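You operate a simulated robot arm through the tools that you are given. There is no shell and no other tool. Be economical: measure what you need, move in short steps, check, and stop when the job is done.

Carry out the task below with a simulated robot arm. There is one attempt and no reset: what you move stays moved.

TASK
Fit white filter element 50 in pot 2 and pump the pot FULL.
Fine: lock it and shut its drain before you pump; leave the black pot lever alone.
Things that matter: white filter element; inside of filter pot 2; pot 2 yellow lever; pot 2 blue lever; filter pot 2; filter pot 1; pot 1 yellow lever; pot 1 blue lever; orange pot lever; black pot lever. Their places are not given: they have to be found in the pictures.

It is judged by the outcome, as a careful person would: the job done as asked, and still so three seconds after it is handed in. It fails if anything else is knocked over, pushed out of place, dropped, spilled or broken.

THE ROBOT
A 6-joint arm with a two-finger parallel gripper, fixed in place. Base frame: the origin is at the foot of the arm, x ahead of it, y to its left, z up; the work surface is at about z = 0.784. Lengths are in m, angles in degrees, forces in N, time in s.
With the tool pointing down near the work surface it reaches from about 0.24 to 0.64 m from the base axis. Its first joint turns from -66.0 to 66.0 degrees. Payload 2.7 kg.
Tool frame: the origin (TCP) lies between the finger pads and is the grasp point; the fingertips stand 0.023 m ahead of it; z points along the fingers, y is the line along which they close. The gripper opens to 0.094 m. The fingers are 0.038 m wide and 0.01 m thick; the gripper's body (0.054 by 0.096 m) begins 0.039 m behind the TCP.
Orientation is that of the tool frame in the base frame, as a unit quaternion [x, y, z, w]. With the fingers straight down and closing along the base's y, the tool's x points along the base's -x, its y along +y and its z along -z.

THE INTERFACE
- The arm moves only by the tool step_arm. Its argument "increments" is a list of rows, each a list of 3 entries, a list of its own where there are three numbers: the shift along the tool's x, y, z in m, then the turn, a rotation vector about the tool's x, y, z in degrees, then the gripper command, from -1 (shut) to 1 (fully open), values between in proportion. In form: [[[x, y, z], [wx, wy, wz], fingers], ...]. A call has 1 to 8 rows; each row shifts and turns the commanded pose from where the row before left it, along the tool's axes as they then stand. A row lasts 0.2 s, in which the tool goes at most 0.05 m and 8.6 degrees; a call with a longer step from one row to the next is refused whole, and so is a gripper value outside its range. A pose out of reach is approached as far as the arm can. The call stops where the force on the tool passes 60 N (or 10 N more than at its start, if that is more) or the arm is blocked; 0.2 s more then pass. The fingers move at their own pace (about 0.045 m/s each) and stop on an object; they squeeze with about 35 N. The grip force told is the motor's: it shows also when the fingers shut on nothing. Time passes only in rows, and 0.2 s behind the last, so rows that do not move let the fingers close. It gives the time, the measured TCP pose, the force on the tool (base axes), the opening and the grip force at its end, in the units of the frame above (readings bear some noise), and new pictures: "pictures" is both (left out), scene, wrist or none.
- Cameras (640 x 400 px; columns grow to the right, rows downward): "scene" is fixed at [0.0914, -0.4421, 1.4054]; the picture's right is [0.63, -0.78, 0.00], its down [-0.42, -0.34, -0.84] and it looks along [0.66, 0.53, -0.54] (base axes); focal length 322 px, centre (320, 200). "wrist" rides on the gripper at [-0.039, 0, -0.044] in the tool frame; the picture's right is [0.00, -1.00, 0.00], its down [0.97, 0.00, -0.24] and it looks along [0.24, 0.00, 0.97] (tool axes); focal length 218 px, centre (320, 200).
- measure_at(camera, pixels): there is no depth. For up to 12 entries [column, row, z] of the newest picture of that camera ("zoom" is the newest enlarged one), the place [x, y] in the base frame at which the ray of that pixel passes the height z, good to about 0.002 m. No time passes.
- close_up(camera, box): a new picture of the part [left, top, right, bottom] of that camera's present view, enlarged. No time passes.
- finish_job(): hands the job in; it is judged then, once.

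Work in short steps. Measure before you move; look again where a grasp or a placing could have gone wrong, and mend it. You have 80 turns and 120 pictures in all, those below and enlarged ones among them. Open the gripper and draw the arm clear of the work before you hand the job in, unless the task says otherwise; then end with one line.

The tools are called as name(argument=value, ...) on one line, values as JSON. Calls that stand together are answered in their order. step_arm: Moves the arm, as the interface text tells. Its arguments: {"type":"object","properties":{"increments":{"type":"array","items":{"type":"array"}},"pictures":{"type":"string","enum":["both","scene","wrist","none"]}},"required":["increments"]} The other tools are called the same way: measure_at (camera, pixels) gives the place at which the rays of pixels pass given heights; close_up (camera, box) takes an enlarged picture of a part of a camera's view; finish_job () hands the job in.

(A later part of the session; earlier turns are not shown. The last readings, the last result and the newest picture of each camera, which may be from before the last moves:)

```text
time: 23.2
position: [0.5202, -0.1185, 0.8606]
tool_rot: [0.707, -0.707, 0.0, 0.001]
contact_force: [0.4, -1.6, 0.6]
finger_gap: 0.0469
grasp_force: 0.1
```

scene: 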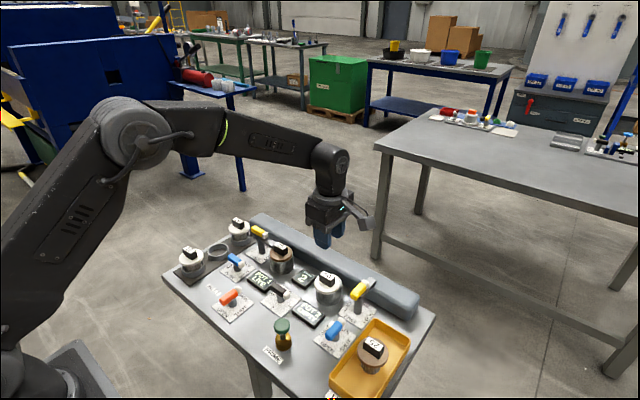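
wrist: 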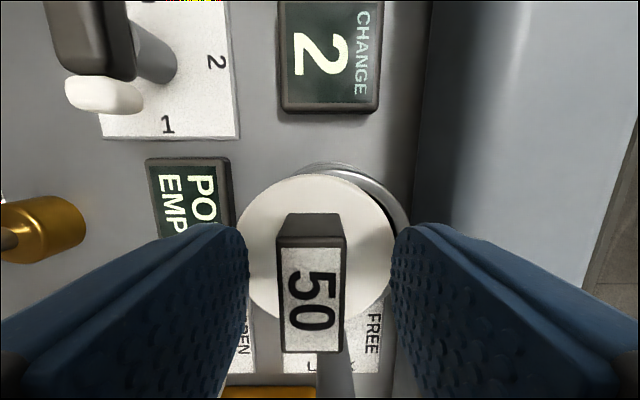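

step_arm(increments=[[[0, 0, 0], [0, 0, 0], -1], [[0, 0, 0], [0, 0, 0], -1], [[0, 0, 0], [0, 0, 0], -1], [[0, -0.0025, -0.001], [0, 0, 0], -1], [[0, -0.0025, 0], [0, 0, 0], -1], [[0, 0, 0], [0, 0, 0], -1]])

close_up(camera="wrist", box=[210, 130, 430, 270])

close_up(camera="scene", box=[306, 260, 354, 315])

```text
time: 24.6
position: [0.5254, -0.1194, 0.8605]
tool_rot: [0.707, -0.707, 0.0, 0.001]
contact_force: [0.1, -0.5, -0.3]
finger_gap: 0.0174
grasp_force: 35.0
```

scene: 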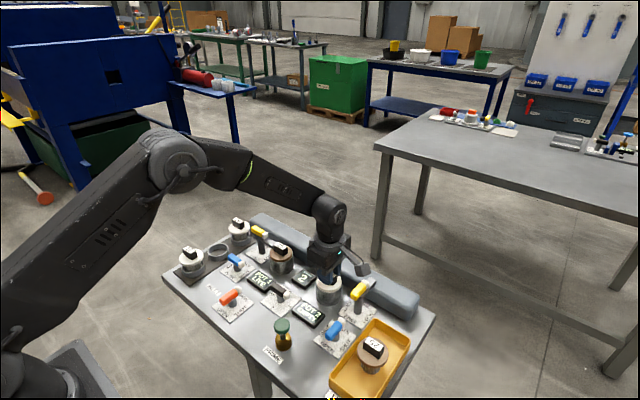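
wrist: 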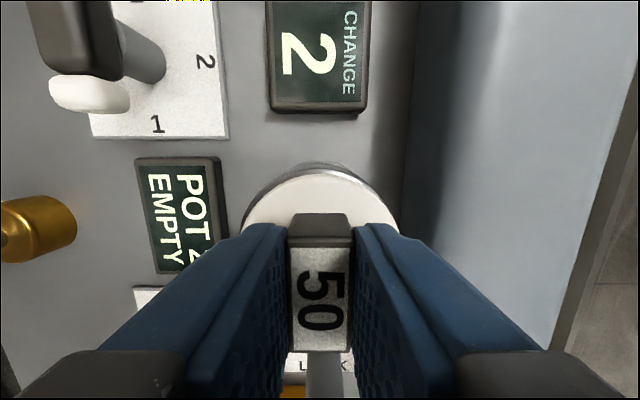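

```text
2.86 times, centred on (320, 200) of wrist
```

zoom: 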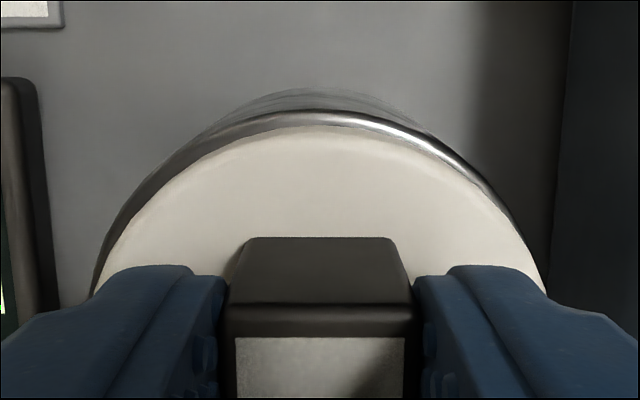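

```text
7.27 times, centred on (330, 288) of scene
```

zoom: 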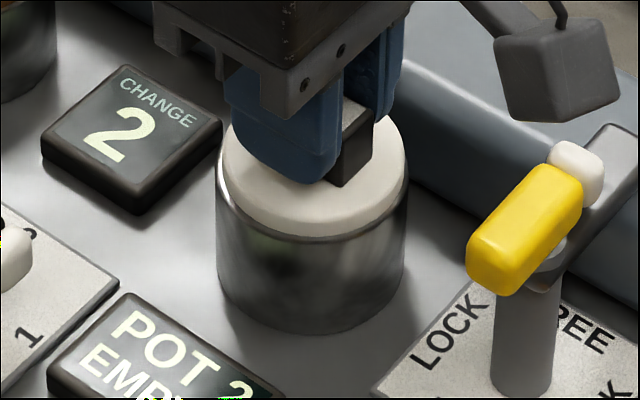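

step_arm(increments=[[[-0.001, 0.001, 0], [0, 0, 0], -1], [[0, 0, 0], [0, 0, 0], -0.45], [[0, 0, 0], [0, 0, 0], -0.45], [[0, 0, -0.01], [0, 0, 0], -0.45], [[0, 0, -0.03], [0, 0, 0], -0.45], [[0, 0, -0.04], [0, 0, 0], -0.45], [[0, 0, -0.03], [0, 0, 0], -0.45]])

close_up(camera="wrist", box=[260, 140, 380, 230])

close_up(camera="scene", box=[306, 260, 354, 315])

```text
time: 26.2
position: [0.5251, -0.1184, 0.9707]
tool_rot: [-0.707, 0.707, 0.0, 0.001]
contact_force: [-0.1, 0.4, 0.5]
finger_gap: 0.026
grasp_force: 0.0
```

scene: 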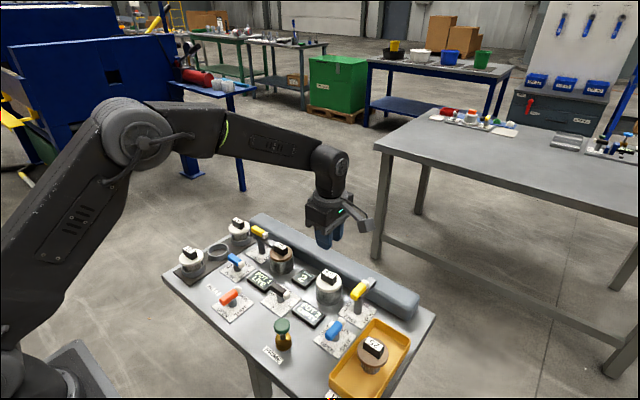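
wrist: 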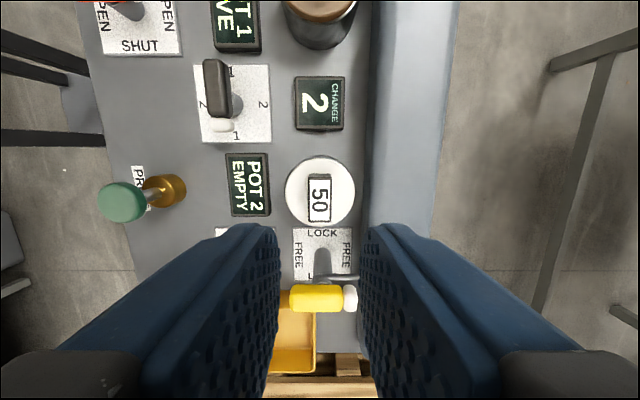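

```text
4.44 times, centred on (320, 185) of wrist
```

zoom: 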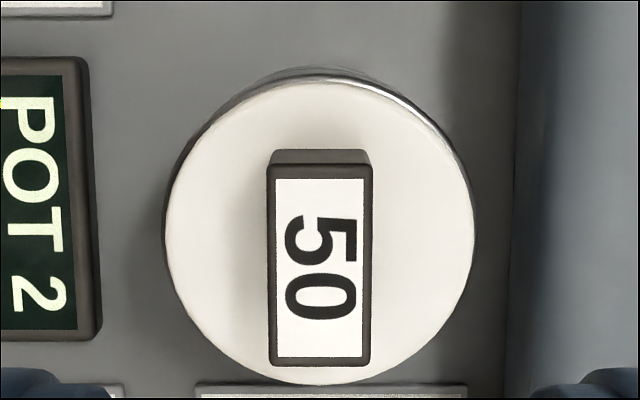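

```text
7.27 times, centred on (330, 288) of scene
```

zoom: 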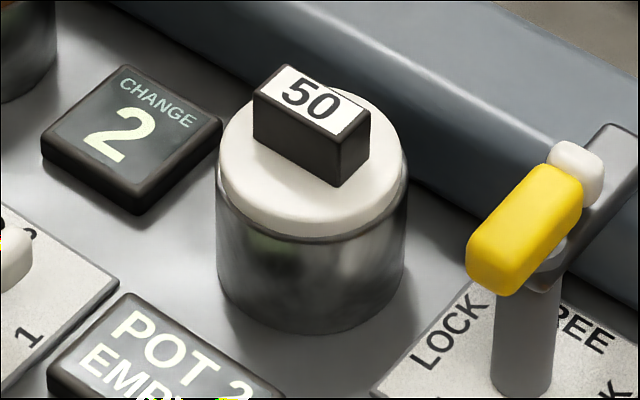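

Element seated centred. Now measure the yellow lever from both cameras.

measure_at(camera="wrist", pixels=[[292, 297, 0.86], [344, 297, 0.86], [357, 297, 0.86], [292, 297, 0.85], [344, 297, 0.85], [357, 297, 0.85], [292, 297, 0.87], [344, 297, 0.87], [322, 263, 0.784]])

measure_at(camera="zoom", pixels=[[487, 238, 0.85], [565, 175, 0.85], [578, 155, 0.85], [487, 238, 0.86], [565, 175, 0.86], [578, 155, 0.86], [487, 238, 0.87], [565, 175, 0.87], [525, 378, 0.784], [610, 135, 0.84]])

```text
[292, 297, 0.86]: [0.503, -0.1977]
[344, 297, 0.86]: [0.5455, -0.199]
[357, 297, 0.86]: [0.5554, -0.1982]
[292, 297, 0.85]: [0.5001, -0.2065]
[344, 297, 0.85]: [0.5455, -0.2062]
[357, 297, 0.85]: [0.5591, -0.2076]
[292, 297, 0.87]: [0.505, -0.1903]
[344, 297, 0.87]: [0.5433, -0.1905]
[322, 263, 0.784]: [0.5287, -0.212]
```

```text
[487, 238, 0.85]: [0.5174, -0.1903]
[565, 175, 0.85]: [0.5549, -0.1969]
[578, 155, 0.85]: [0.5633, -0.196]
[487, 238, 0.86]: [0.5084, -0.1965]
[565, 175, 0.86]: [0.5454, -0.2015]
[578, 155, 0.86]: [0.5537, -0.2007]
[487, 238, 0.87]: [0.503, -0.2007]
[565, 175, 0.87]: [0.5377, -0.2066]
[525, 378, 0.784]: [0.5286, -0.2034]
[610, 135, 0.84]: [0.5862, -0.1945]
```

Handle top z≈0.861 centred near pivot (0.528, −0.201). I move above it and yaw back to close along y.

step_arm(increments=[[[0.042, -0.003, 0], [0, 0, 0], -0.1], [[0.0405, 0, 0], [0, 0, 0], -0.1], [[0, 0, 0], [0, 0, 8.5], -0.1], [[0, 0, 0], [0, 0, 8.5], -0.1], [[0, 0, 0], [0, 0, 8.5], -0.1], [[0, 0, 0], [0, 0, 8.5], -0.1], [[0, 0, 0], [0, 0, 8.5], -0.1], [[0, 0, 0], [0, 0, 8.5], -0.1]], pictures="none")

step_arm(increments=[[[0, 0, 0], [0, 0, 8.5], -0.1], [[0, 0, 0], [0, 0, 8.5], -0.1], [[0, 0, 0], [0, 0, 8.5], -0.1], [[0, 0, 0], [0, 0, 8.5], -0.1], [[0, 0, 0], [0, 0, 5], -0.1], [[0, 0, 0.03], [0, 0, 0], -0.1], [[0, 0, 0], [0, 0, 0], -0.1]])

```text
time: 28.0
position: [0.5277, -0.201, 0.9719]
tool_rot: [-0.333, 0.943, -0.001, 0.0]
contact_force: [0.9, 0.0, -0.4]
finger_gap: 0.0423
grasp_force: 0.0
```

```text
time: 29.6
position: [0.5287, -0.1995, 0.9413]
tool_rot: [0.0, 1.0, 0.0, 0.0]
contact_force: [0.0, -0.1, -0.1]
finger_gap: 0.0423
grasp_force: 0.0
```

scene: 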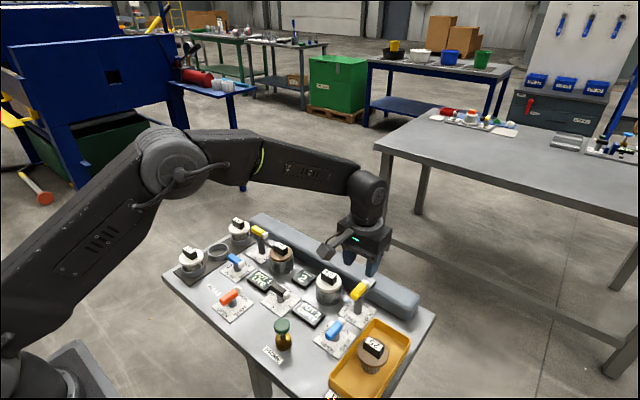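
wrist: 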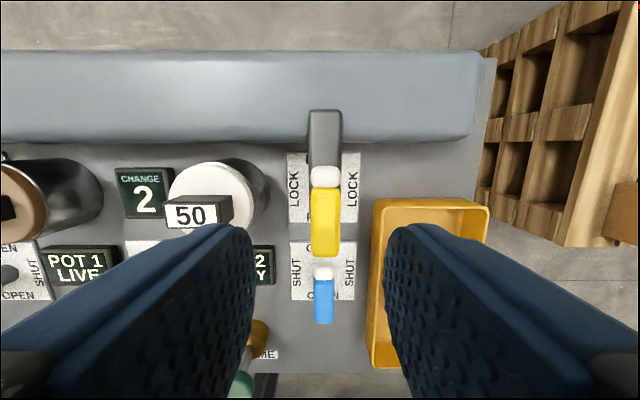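

step_arm(increments=[[[0, -0.0025, 0.025], [0, 0, 0], -0.1], [[0, 0, 0.025], [0, 0, 0], -0.1], [[0, 0, 0.015], [0, 0, 0], -0.1], [[0, 0, 0.008], [0, 0, 0], -0.1], [[0, 0, 0], [0, 0, 0], -0.1]])

close_up(camera="scene", box=[320, 240, 416, 300])

```text
time: 30.8
position: [0.5281, -0.202, 0.8683]
tool_rot: [0.0, 1.0, 0.0, 0.0]
contact_force: [0.6, -0.9, 0.6]
finger_gap: 0.0425
grasp_force: 0.0
```

scene: 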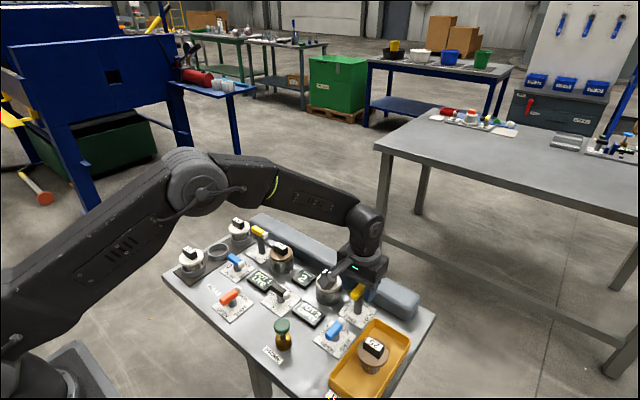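
wrist: 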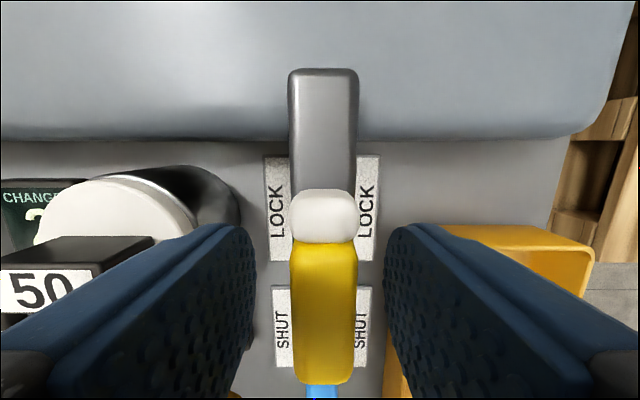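

```text
6.67 times, centred on (368, 270) of scene
```

zoom: 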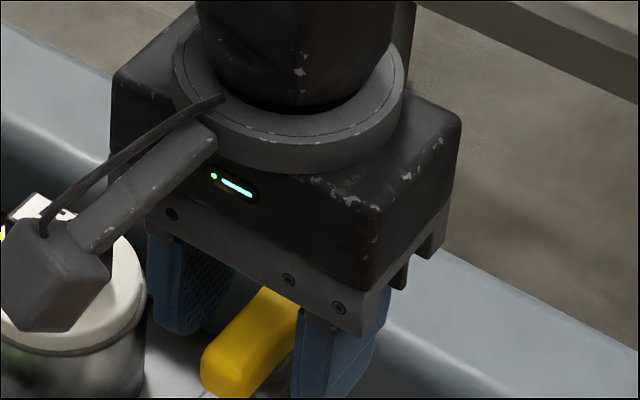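

step_arm(increments=[[[0, 0, 0], [0, 0, 0], -1], [[0, 0, 0], [0, 0, 0], -1], [[0, 0, 0], [0, 0, 0], -1], [[0, 0, 0], [0, 0, -5], -1], [[0, 0, 0], [0, 0, -8], -1], [[0, 0, 0], [0, 0, -8], -1]])

```text
time: 32.2
position: [0.5274, -0.2031, 0.8685]
tool_rot: [-0.184, 0.983, 0.001, 0.002]
contact_force: [3.5, -3.6, 0.7]
finger_gap: 0.0194
grasp_force: 45.0
```

scene: 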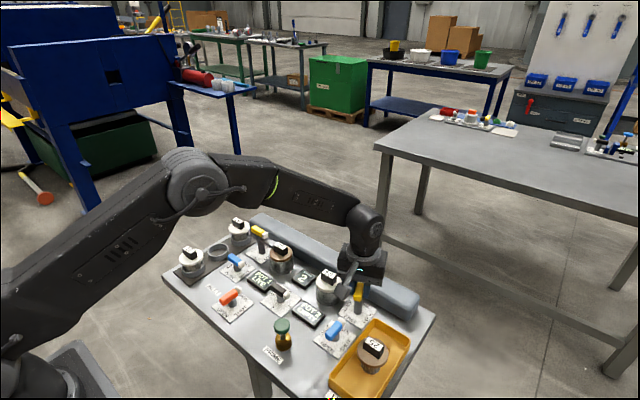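
wrist: 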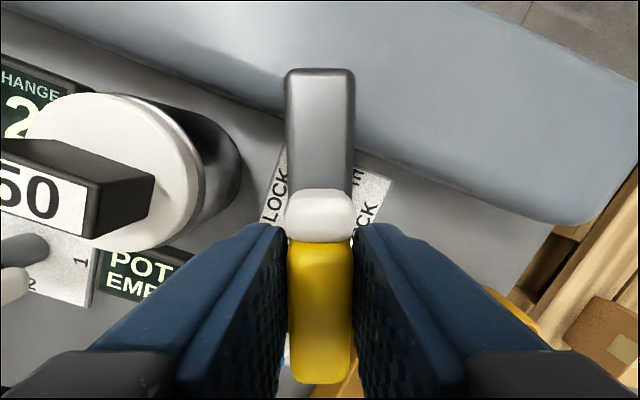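

The lever turns with the gripper. Continue in short steps.

step_arm(increments=[[[0, 0, 0], [0, 0, -8], -1], [[0, 0, 0], [0, 0, -8], -1], [[0, 0, 0], [0, 0, -8], -1], [[0, 0, 0], [0, 0, -8], -1], [[0, 0, 0], [0, 0, -8], -1]])

```text
time: 33.4
position: [0.529, -0.2025, 0.8674]
tool_rot: [-0.509, 0.86, 0.0, 0.002]
contact_force: [-1.1, 6.2, 8.0]
finger_gap: 0.0194
grasp_force: 44.6
```

scene: 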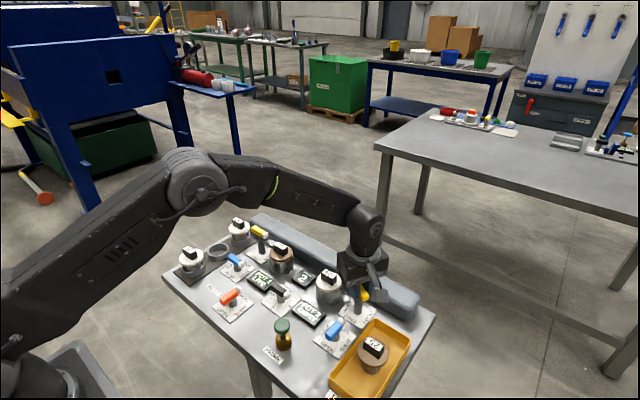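
wrist: 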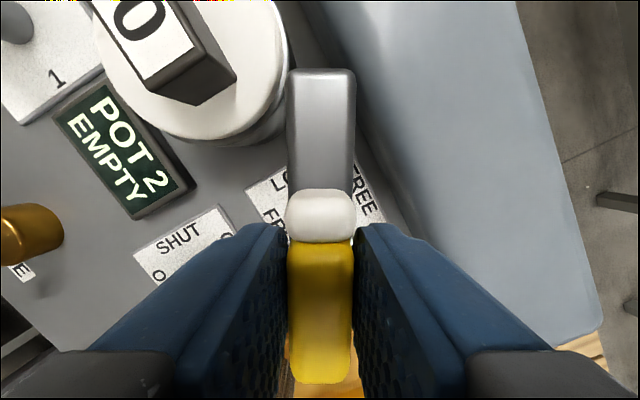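

step_arm(increments=[[[0, 0, 0], [0, 0, -8], -1], [[0, 0, 0], [0, 0, -7], -1], [[0, 0, 0], [0, 0, 0], -1]])

close_up(camera="scene", box=[306, 250, 386, 310])

```text
time: 34.2
position: [0.528, -0.2034, 0.8689]
tool_rot: [-0.616, 0.787, 0.0, 0.0]
contact_force: [-2.8, 9.6, 12.2]
finger_gap: 0.0195
grasp_force: 44.6
```

scene: 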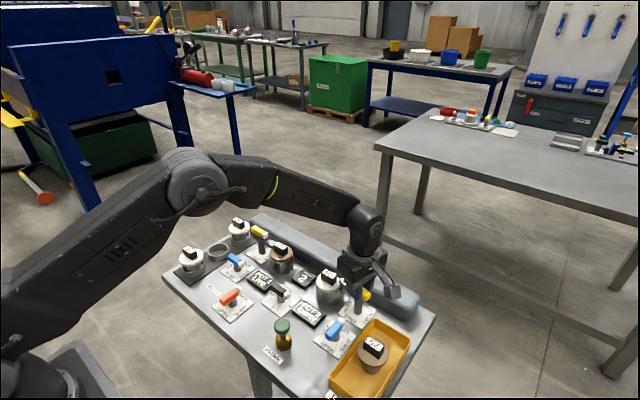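
wrist: 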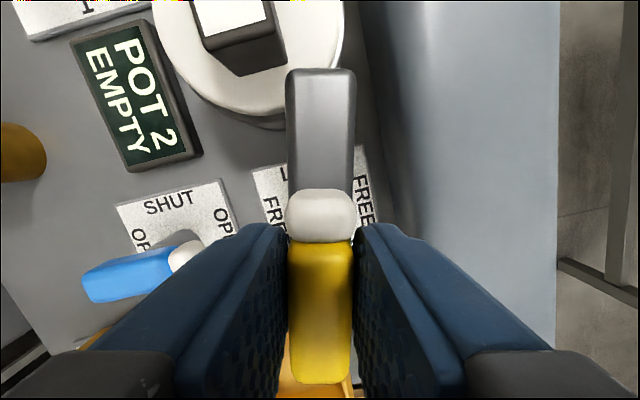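

```text
6.67 times, centred on (346, 280) of scene
```

zoom: 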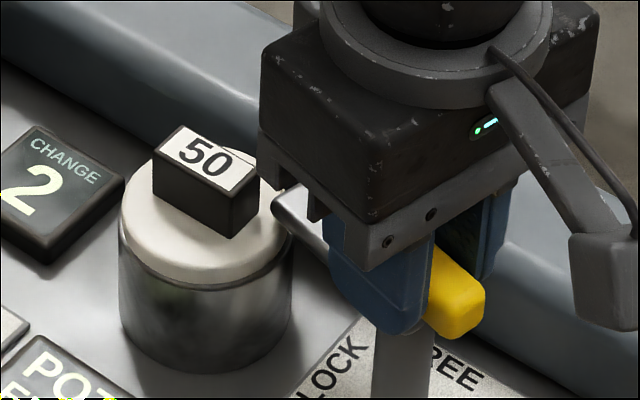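

step_arm(increments=[[[0, 0, 0], [0, 0, -5], -1], [[0, 0, 0], [0, 0, -5], -1], [[0, 0, 0], [0, 0, -4], -1], [[0, 0, 0], [0, 0, 0], -1]])

close_up(camera="scene", box=[306, 250, 386, 310])

```text
time: 35.2
position: [0.5284, -0.2017, 0.8684]
tool_rot: [0.708, -0.706, 0.001, 0.0]
contact_force: [-5.7, 9.7, 17.0]
finger_gap: 0.0195
grasp_force: 45.4
```

scene: 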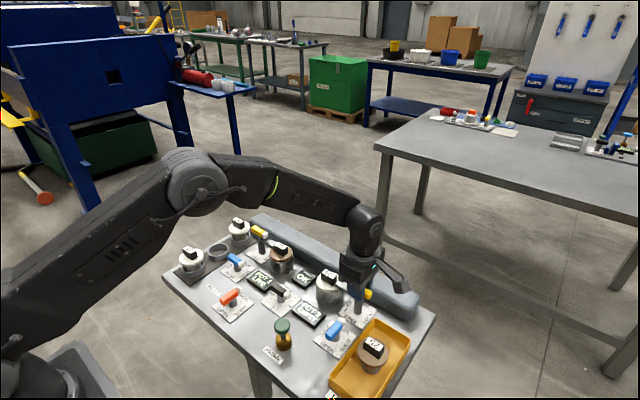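
wrist: 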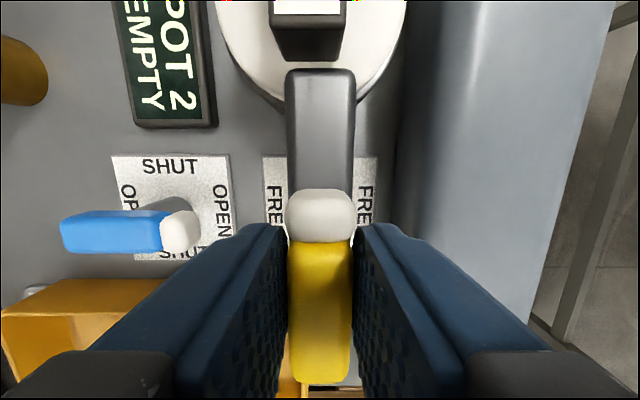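

```text
6.67 times, centred on (346, 280) of scene
```

zoom: 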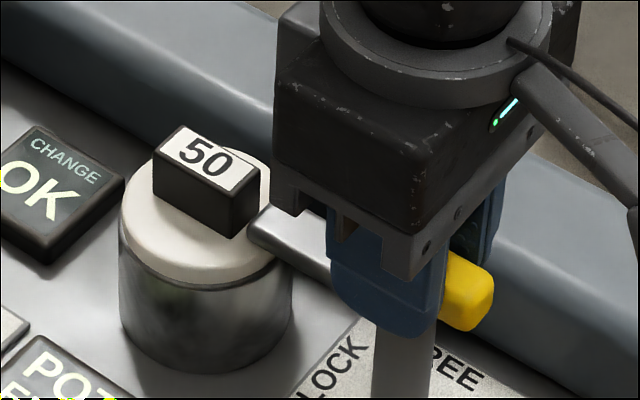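

"CHANGE OK" now shows: locked. Release and rise.

step_arm(increments=[[[0, 0, 0], [0, 0, 0], -0.1], [[0, 0, 0], [0, 0, 0], -0.1], [[0, 0, -0.01], [0, 0, 0], -0.1], [[0, 0, -0.03], [0, 0, 0], -0.1], [[0, 0, -0.04], [0, 0, 0], -0.1], [[0.0, 0, -0.02], [0, 0, 0], -0.1], [[0, 0, 0], [0, 0, 0], -0.1]])

close_up(camera="scene", box=[300, 260, 412, 340])

```text
time: 36.8
position: [0.5298, -0.2014, 0.9681]
tool_rot: [0.707, -0.707, -0.001, 0.0]
contact_force: [-1.3, -0.1, 0.5]
finger_gap: 0.0421
grasp_force: 0.1
```

scene: 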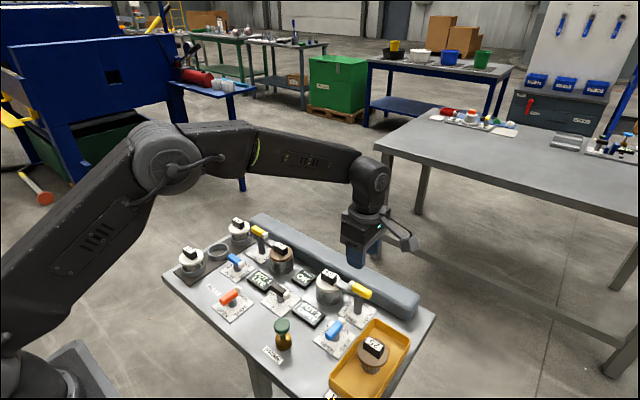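
wrist: 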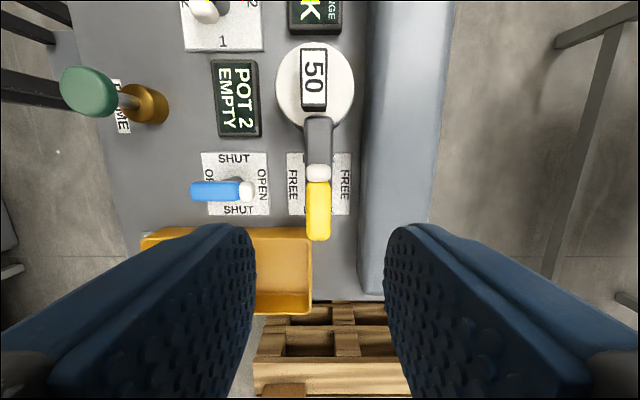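

```text
5.00 times, centred on (356, 300) of scene
```

zoom: 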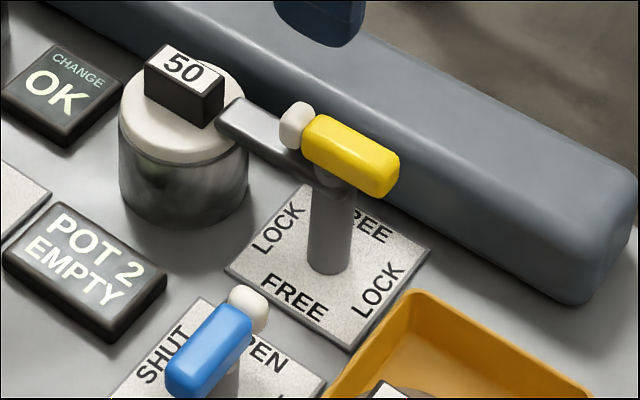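

Locked stays. Measure the blue lever of pot 2.

measure_at(camera="wrist", pixels=[[193, 191, 0.84], [253, 191, 0.84], [193, 191, 0.85], [253, 191, 0.85], [193, 191, 0.83], [253, 191, 0.83]])

measure_at(camera="zoom", pixels=[[186, 366, 0.84], [252, 293, 0.84], [186, 366, 0.83], [252, 293, 0.83], [186, 366, 0.85], [252, 293, 0.85]])

close_up(camera="wrist", box=[180, 140, 280, 230])

close_up(camera="scene", box=[310, 305, 400, 395])

```text
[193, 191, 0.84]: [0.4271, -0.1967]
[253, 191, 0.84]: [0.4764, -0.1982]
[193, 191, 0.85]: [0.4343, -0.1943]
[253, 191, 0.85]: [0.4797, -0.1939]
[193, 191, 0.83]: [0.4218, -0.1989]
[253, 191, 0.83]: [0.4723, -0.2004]
```

```text
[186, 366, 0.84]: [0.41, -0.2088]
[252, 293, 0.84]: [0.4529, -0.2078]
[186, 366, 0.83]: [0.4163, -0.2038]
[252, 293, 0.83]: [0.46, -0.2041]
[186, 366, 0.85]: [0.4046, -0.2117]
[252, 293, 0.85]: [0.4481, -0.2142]
```

```text
4.44 times, centred on (230, 185) of wrist
```

zoom: 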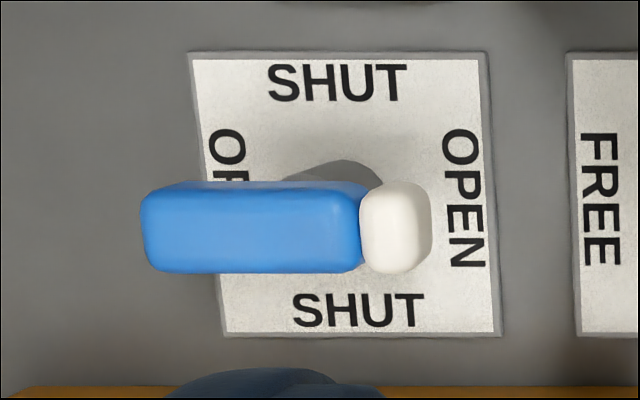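

```text
4.44 times, centred on (355, 350) of scene
```

zoom: 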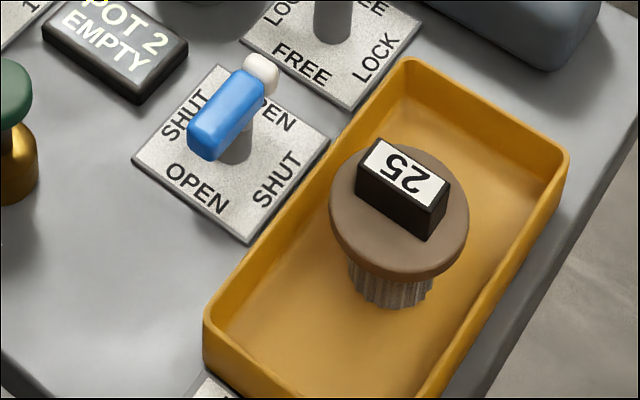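

measure_at(camera="zoom", pixels=[[402, 175, 0.85], [402, 175, 0.86], [402, 175, 0.84], [390, 302, 0.79], [400, 215, 0.835], [365, 190, 0.83], [222, 105, 0.82], [222, 105, 0.825]])

step_arm(increments=[[[0, 0.044, 0], [0, 0, 8.5], -0.1], [[0, 0, 0], [0, 0, 8.5], -0.1], [[0, 0, 0], [0, 0, 8.5], -0.1], [[0, 0, 0], [0, 0, 8.5], -0.1], [[0, 0, 0], [0, 0, 8.5], -0.1], [[0, 0, 0], [0, 0, 8.5], -0.1], [[0, 0, 0], [0, 0, 8.5], -0.1], [[0, 0, 0], [0, 0, 8.5], -0.1]], pictures="none")

step_arm(increments=[[[0, 0, 0], [0, 0, 8.5], -0.1], [[0, 0, 0], [0, 0, 8.5], -0.1], [[0, 0, 0], [0, 0, 5], -0.1], [[0.042, 0, 0], [0, 0, 0], -0.1], [[0, 0, 0], [0, 0, 0], -0.1]])

```text
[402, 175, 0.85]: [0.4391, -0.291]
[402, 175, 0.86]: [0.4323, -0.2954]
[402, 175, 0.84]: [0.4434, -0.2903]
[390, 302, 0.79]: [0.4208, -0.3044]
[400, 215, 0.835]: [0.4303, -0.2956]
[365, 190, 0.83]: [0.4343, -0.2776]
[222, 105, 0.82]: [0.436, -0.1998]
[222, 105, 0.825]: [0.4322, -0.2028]
```

```text
time: 38.6
position: [0.4841, -0.2022, 0.9674]
tool_rot: [-0.189, 0.982, 0.0, 0.0]
contact_force: [0.0, -0.2, -0.8]
finger_gap: 0.0423
grasp_force: 0.1
```

```text
time: 39.8
position: [0.4434, -0.2018, 0.9674]
tool_rot: [0.0, 1.0, 0.0, 0.001]
contact_force: [-0.8, 0.2, -1.2]
finger_gap: 0.0424
grasp_force: 0.1
```

scene: 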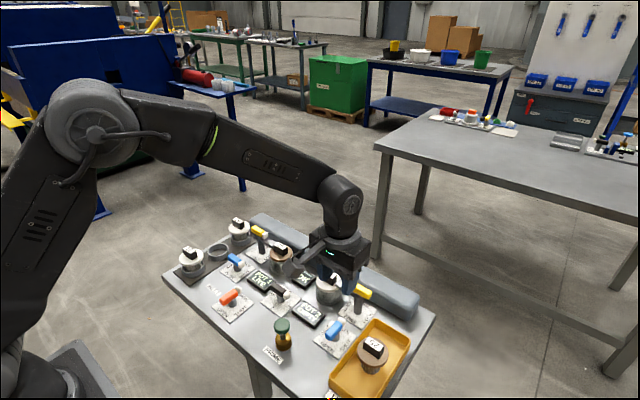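
wrist: 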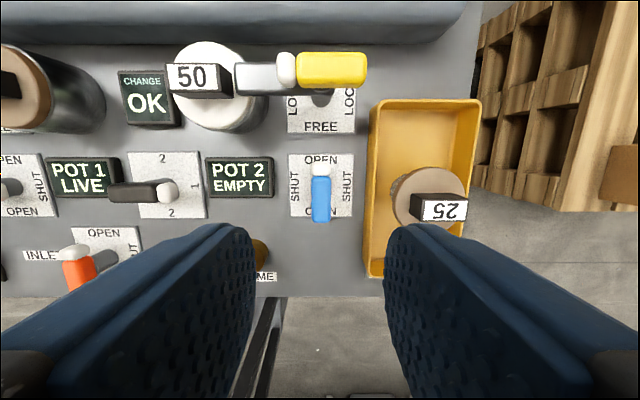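

step_arm(increments=[[[0.001, -0.0005, 0.035], [0, 0, 0], -0.2], [[0, 0, 0.035], [0, 0, 0], -0.2], [[0, 0, 0.03], [0, 0, 0], -0.2], [[0, 0, 0.015], [0, 0, 0], -0.2], [[0, 0, 0], [0, 0, 0], -0.2]])

close_up(camera="scene", box=[290, 280, 400, 360])

```text
time: 41.0
position: [0.4407, -0.2046, 0.8527]
tool_rot: [0.0, 1.0, 0.0, -0.001]
contact_force: [-0.6, -0.4, -0.8]
finger_gap: 0.0376
grasp_force: 0.2
```

scene: 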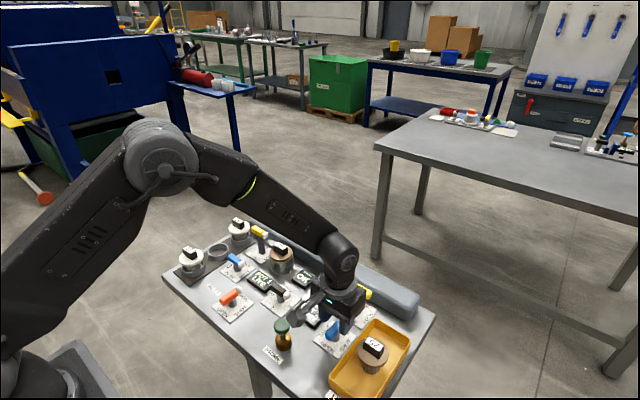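
wrist: 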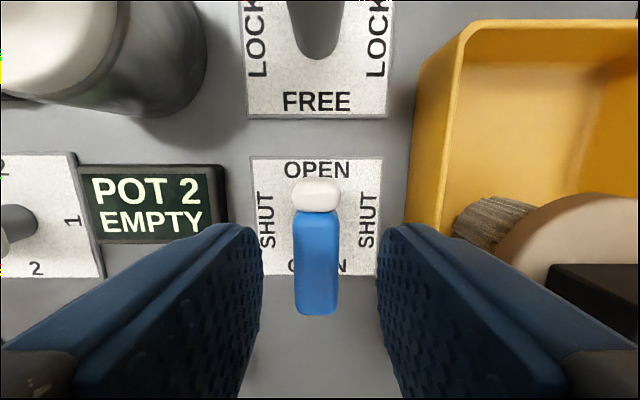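

```text
5.00 times, centred on (345, 320) of scene
```

zoom: 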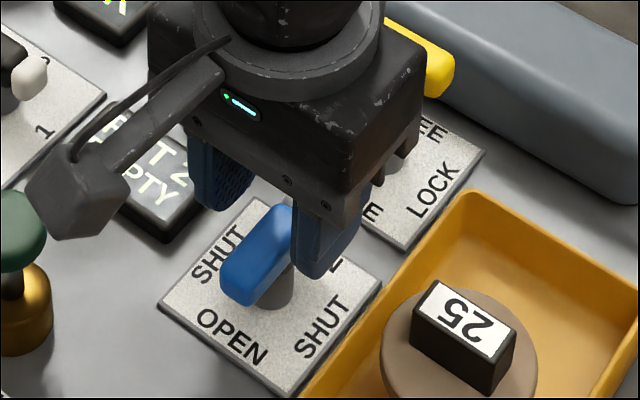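

measure_at(camera="zoom", pixels=[[80, 195, 0.88], [80, 195, 0.9], [80, 195, 0.92], [80, 195, 0.94], [70, 240, 0.88], [70, 240, 0.9], [70, 240, 0.92], [250, 225, 0.82], [285, 300, 0.784], [470, 320, 0.85], [470, 320, 0.86]])

```text
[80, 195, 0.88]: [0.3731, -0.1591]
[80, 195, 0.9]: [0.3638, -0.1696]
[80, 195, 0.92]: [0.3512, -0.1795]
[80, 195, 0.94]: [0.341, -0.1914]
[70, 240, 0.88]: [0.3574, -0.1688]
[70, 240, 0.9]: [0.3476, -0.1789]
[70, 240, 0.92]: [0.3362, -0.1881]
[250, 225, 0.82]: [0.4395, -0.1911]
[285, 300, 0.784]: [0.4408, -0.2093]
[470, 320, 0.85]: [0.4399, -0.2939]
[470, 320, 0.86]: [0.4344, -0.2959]
```

step_arm(increments=[[[0, 0.0015, 0.011], [0, 0, 0], -0.2], [[0, 0, 0.01], [0, 0, 0], -0.2], [[0, 0, 0], [0, 0, 0], -0.2]])

close_up(camera="scene", box=[290, 280, 400, 360])

```text
time: 41.8
position: [0.4411, -0.2024, 0.8323]
tool_rot: [0.0, 1.0, 0.0, 0.0]
contact_force: [-0.3, -0.7, -0.4]
finger_gap: 0.0377
grasp_force: 0.1
```

scene: 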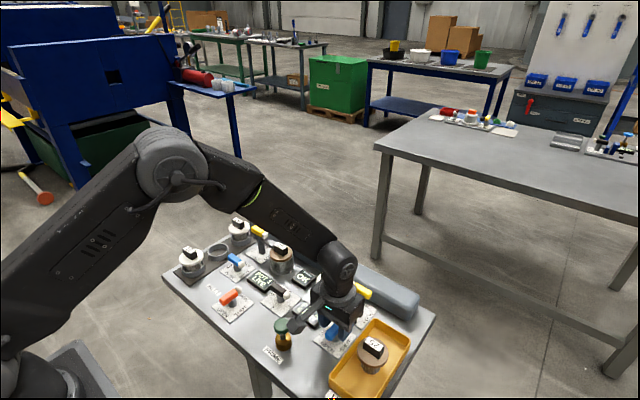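
wrist: 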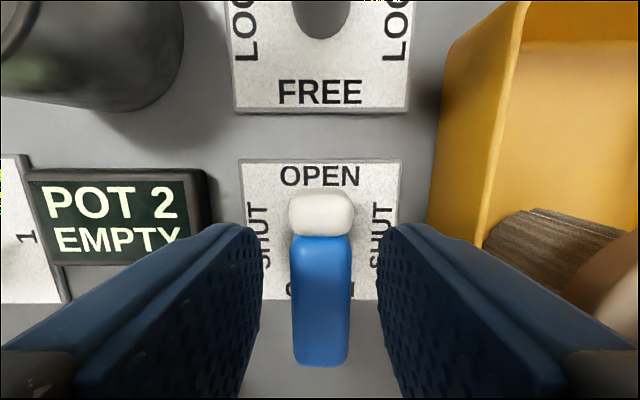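

```text
5.00 times, centred on (345, 320) of scene
```

zoom: 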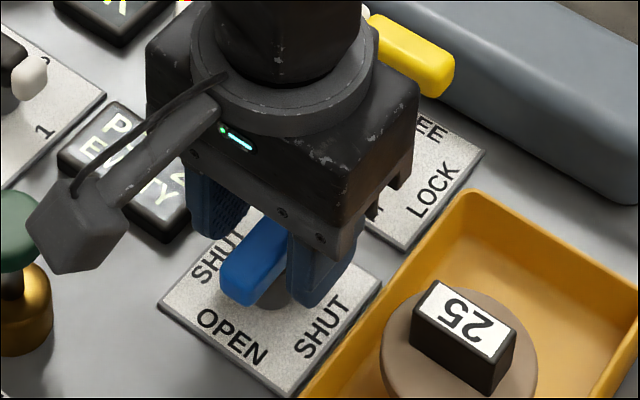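

step_arm(increments=[[[0, 0, 0], [0, 0, 0], -1], [[0, 0, 0], [0, 0, 0], -1], [[0, 0, 0], [0, 0, 0], -1], [[0, 0, 0], [0, 0, -5], -1], [[0, 0, 0], [0, 0, -5], -1], [[0, 0, 0], [0, 0, 0], -1]], pictures="wrist")

```text
time: 43.2
position: [0.4406, -0.2017, 0.8319]
tool_rot: [-0.084, 0.996, 0.0, 0.0]
contact_force: [-3.1, -8.3, 1.2]
finger_gap: 0.0229
grasp_force: 44.7
```

wrist: 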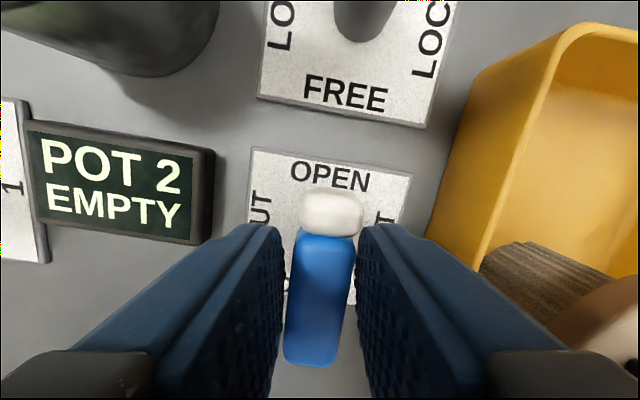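

It resists counter-clockwise (fingers skew on it), so the travel is clockwise. Turn the other way.

step_arm(increments=[[[0, 0, 0], [0, 0, 5], -1], [[0, 0, 0], [0, 0, 5], -1], [[0, 0, 0], [0, 0, 5], -1], [[0, 0, 0], [0, 0, 6], -1], [[0, 0, 0], [0, 0, 6], -1], [[0, 0, 0], [0, 0, 0], -1]], pictures="wrist")

```text
time: 44.6
position: [0.4423, -0.2029, 0.8324]
tool_rot: [0.149, 0.989, -0.001, 0.0]
contact_force: [9.2, -22.2, -9.1]
finger_gap: 0.0178
grasp_force: 45.3
```

wrist: 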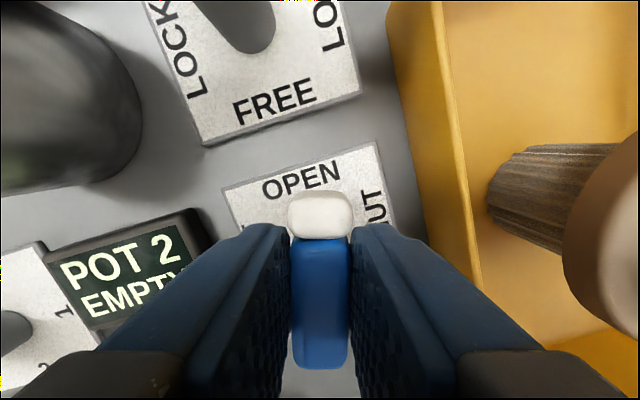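

step_arm(increments=[[[0, 0, 0], [0, 0, 8], -1], [[0, 0, 0], [0, 0, 8], -1], [[0, 0, 0], [0, 0, 8], -1], [[0, 0, 0], [0, 0, 0], -1]])

```text
time: 45.6
position: [0.4418, -0.2044, 0.8331]
tool_rot: [0.351, 0.936, -0.001, 0.002]
contact_force: [8.1, -34.6, -10.5]
finger_gap: 0.0178
grasp_force: 45.3
```

scene: 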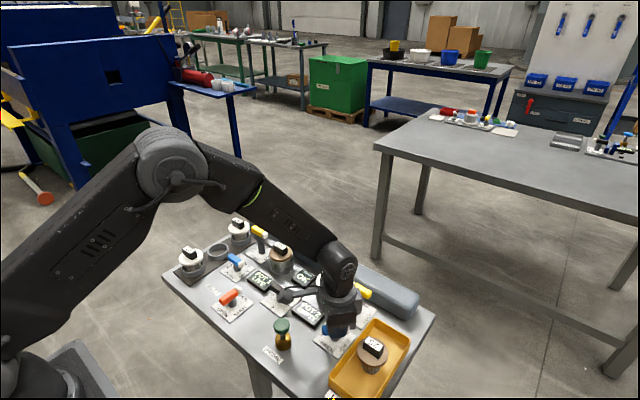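
wrist: 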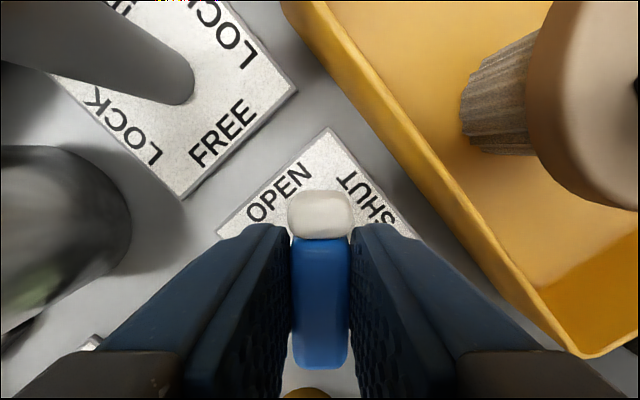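

step_arm(increments=[[[-0.0026, -0.003, 0], [0, 0, 0], -1], [[0, 0, 0], [0, 0, 8], -1], [[0, 0, 0], [0, 0, 8], -1], [[0, 0, 0], [0, 0, 8], -1], [[0, 0, 0], [0, 0, 0], -1]], pictures="wrist")

```text
time: 46.8
position: [0.4408, -0.205, 0.8318]
tool_rot: [0.538, 0.843, 0.0, -0.002]
contact_force: [-1.8, 11.0, 2.9]
finger_gap: 0.0176
grasp_force: 44.8
```

wrist: 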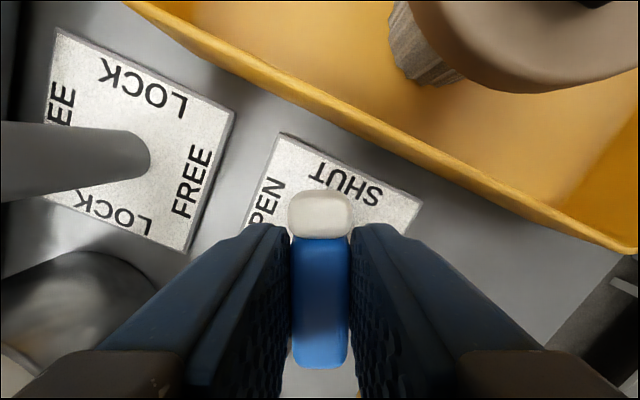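

Force relieved, 65° done. Finish the remaining 25°.

step_arm(increments=[[[0, 0, 0], [0, 0, 8], -1], [[0, 0, 0], [0, 0, 8], -1], [[0, 0, 0], [0, 0, 6], -1], [[0, 0, 0], [0, 0, 3], -1], [[0, 0, 0], [0, 0, 0], -1]])

close_up(camera="scene", box=[270, 260, 400, 370])

```text
time: 48.0
position: [0.4397, -0.2043, 0.8317]
tool_rot: [0.708, 0.706, -0.001, -0.002]
contact_force: [-10.9, 21.8, 8.1]
finger_gap: 0.0177
grasp_force: 44.8
```

scene: 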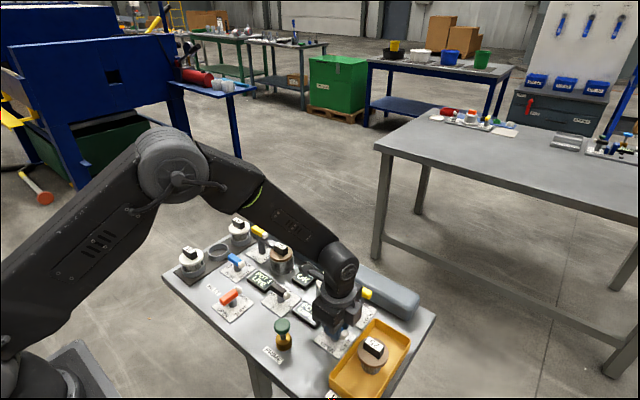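
wrist: 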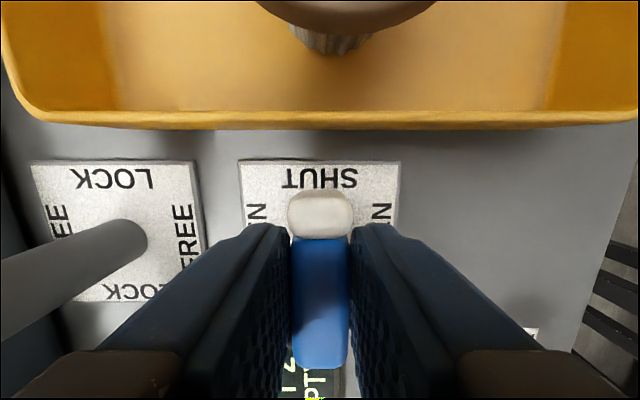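

```text
3.64 times, centred on (335, 315) of scene
```

zoom: 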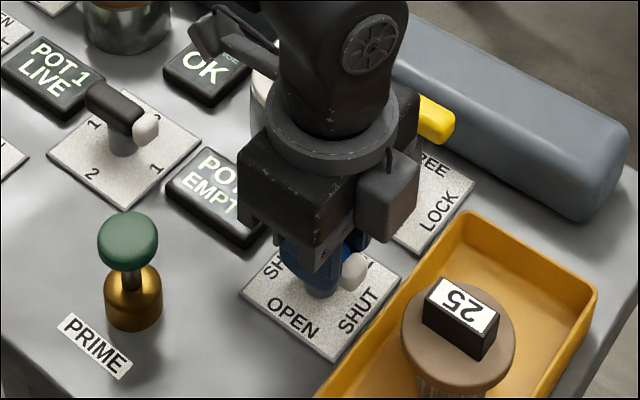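

Lever is at SHUT. Release and rise straight up.

step_arm(increments=[[[0, 0, 0], [0, 0, 0], -0.3], [[0, 0, 0], [0, 0, 0], -0.3], [[0, 0, -0.015], [0, 0, 0], -0.3], [[0, 0, -0.035], [0, 0, 0], -0.3], [[0, 0, -0.045], [0, 0, 0], -0.3], [[0, 0, -0.045], [0, 0, 0], -0.3], [[0, 0, 0], [0, 0, 0], -0.3]])

close_up(camera="scene", box=[260, 260, 390, 370])

```text
time: 49.6
position: [0.4407, -0.2031, 0.9693]
tool_rot: [0.707, 0.708, 0.0, 0.001]
contact_force: [0.4, -0.3, 0.1]
finger_gap: 0.0332
grasp_force: 0.1
```

scene: 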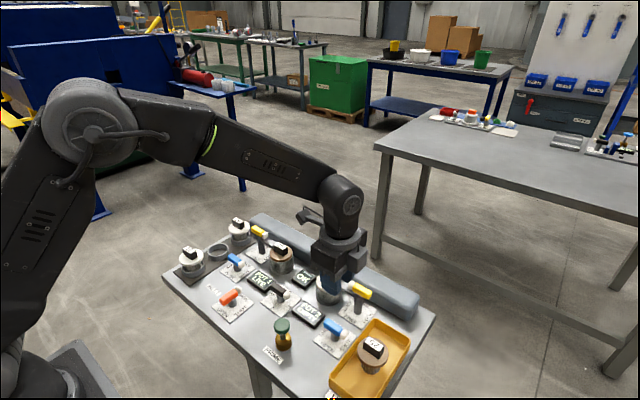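
wrist: 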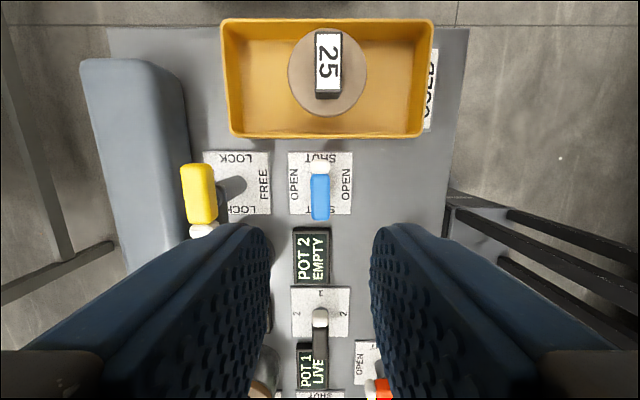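

```text
3.64 times, centred on (325, 315) of scene
```

zoom: 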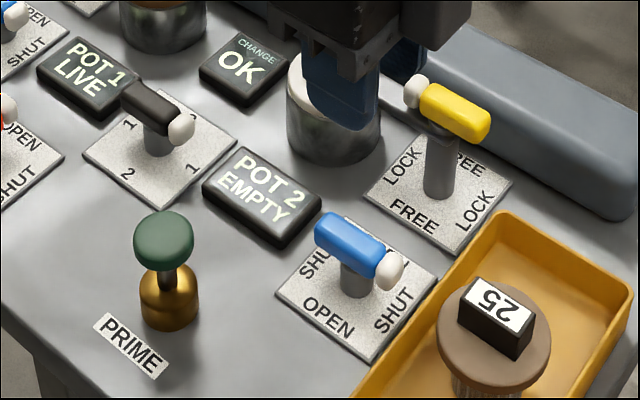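

Blue at SHUT, yellow locked. Now locate the PRIME plunger.

measure_at(camera="zoom", pixels=[[170, 310, 0.784], [170, 310, 0.79], [168, 275, 0.81], [164, 230, 0.84], [164, 230, 0.85], [164, 230, 0.86], [164, 230, 0.83]])

step_arm(increments=[[[0, 0, -0.03], [0, 0, -8.5], -1], [[0, 0, 0], [0, 0, -8.5], -1], [[0, 0, 0], [0, 0, -8.5], -1], [[0, 0, 0], [0, 0, -8.5], -1], [[0, 0, 0], [0, 0, -8.5], -1], [[0, 0, 0], [0, 0, -8.5], -1], [[0, 0, 0], [0, 0, -8.5], -1], [[0, 0, 0], [0, 0, -8.5], -1]], pictures="none")

step_arm(increments=[[[0, 0, 0], [0, 0, -8.5], -1], [[0, 0, 0], [0, 0, -8.5], -1], [[0, 0, 0], [0, 0, -5], -1], [[0.04, 0.035, 0], [0, 0, 0], -1], [[0.03, 0.03, 0], [0, 0, 0], -1], [[0, 0, 0], [0, 0, 0], -1]])

```text
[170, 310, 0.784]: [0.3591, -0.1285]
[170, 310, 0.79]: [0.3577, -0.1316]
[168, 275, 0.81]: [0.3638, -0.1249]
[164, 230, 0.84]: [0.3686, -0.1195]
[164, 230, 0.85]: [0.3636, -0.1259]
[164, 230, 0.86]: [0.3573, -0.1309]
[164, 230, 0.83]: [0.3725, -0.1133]
```

```text
time: 51.4
position: [0.4411, -0.2063, 1.0018]
tool_rot: [0.189, 0.982, 0.0, 0.0]
contact_force: [-0.6, -0.5, -0.6]
finger_gap: 0.0
grasp_force: 35.1
```

```text
refused: row 4 steps farther than a row can; nothing moved
```

step_arm(increments=[[[0, 0, 0], [0, 0, -8.5], -1], [[0, 0, 0], [0, 0, -8.5], -1], [[0, 0, 0], [0, 0, -5], -1], [[0.03, 0.03, 0], [0, 0, 0], -1], [[0.03, 0.03, 0], [0, 0, 0], -1], [[0.02, 0.019, 0], [0, 0, 0], -1], [[0, 0, 0], [0, 0, 0], -1]])

```text
time: 53.0
position: [0.361, -0.1272, 1.0034]
tool_rot: [0.0, 1.0, 0.0, 0.0]
contact_force: [0.6, -0.2, -0.3]
finger_gap: 0.0
grasp_force: 35.2
```

scene: 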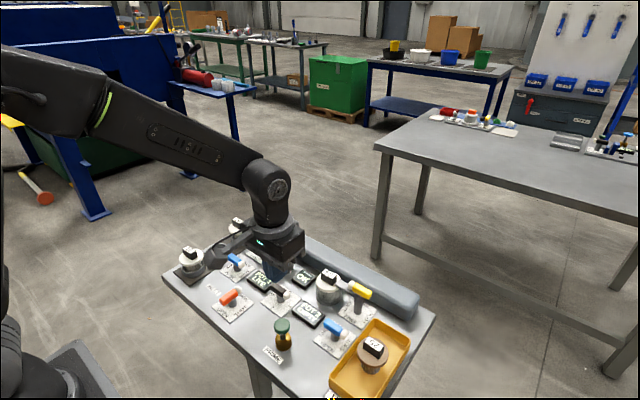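
wrist: 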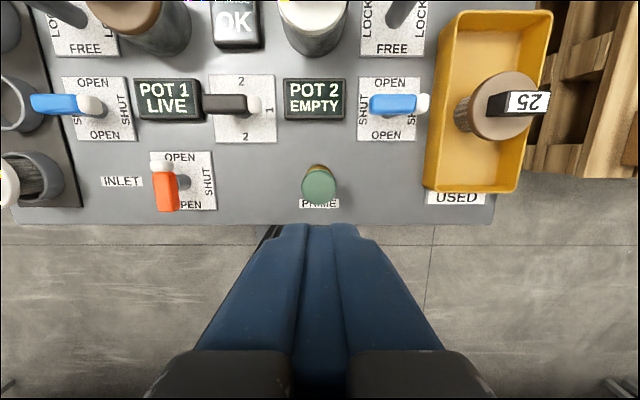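

Knob at (318,187): x≈0.364. Descend with closed fingers to just above it.

step_arm(increments=[[[-0.003, 0.0008, 0.04], [0, 0, 0], -1], [[0, 0, 0.04], [0, 0, 0], -1], [[0, 0, 0.028], [0, 0, 0], -1], [[0, 0, 0], [0, 0, 0], -1]])

close_up(camera="scene", box=[240, 285, 340, 365])

```text
time: 54.0
position: [0.3649, -0.125, 0.8926]
tool_rot: [0.0, 1.0, 0.0, -0.001]
contact_force: [0.4, -0.5, 0.3]
finger_gap: 0.0002
grasp_force: 35.6
```

scene: 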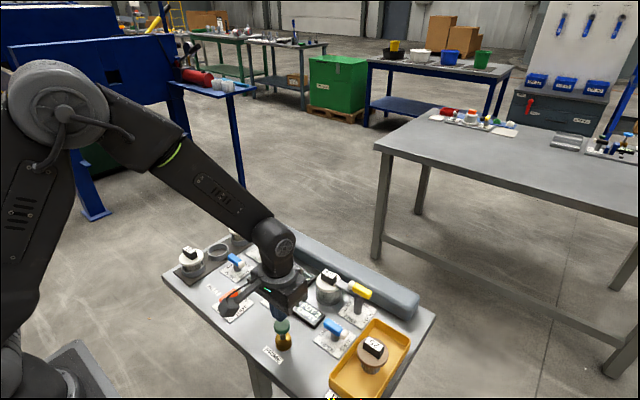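
wrist: 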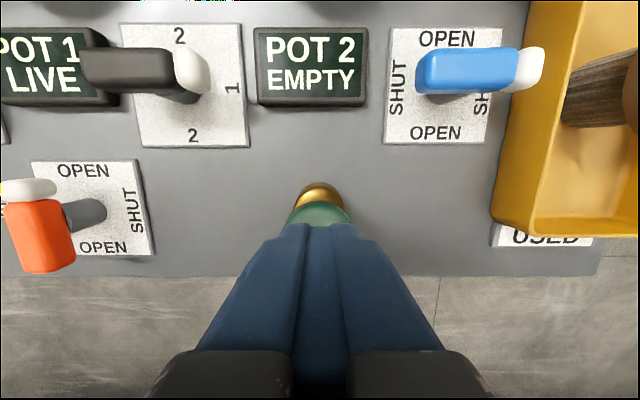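

```text
5.00 times, centred on (290, 325) of scene
```

zoom: 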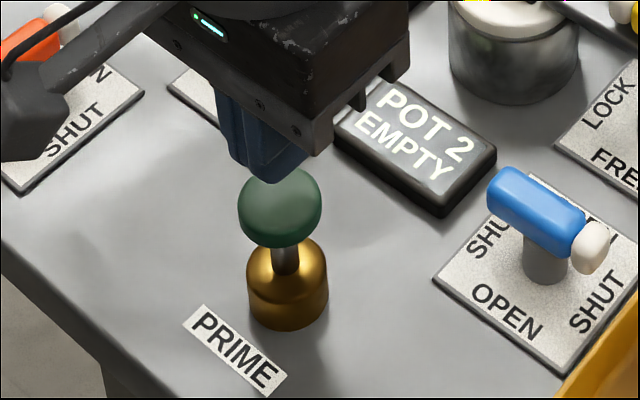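

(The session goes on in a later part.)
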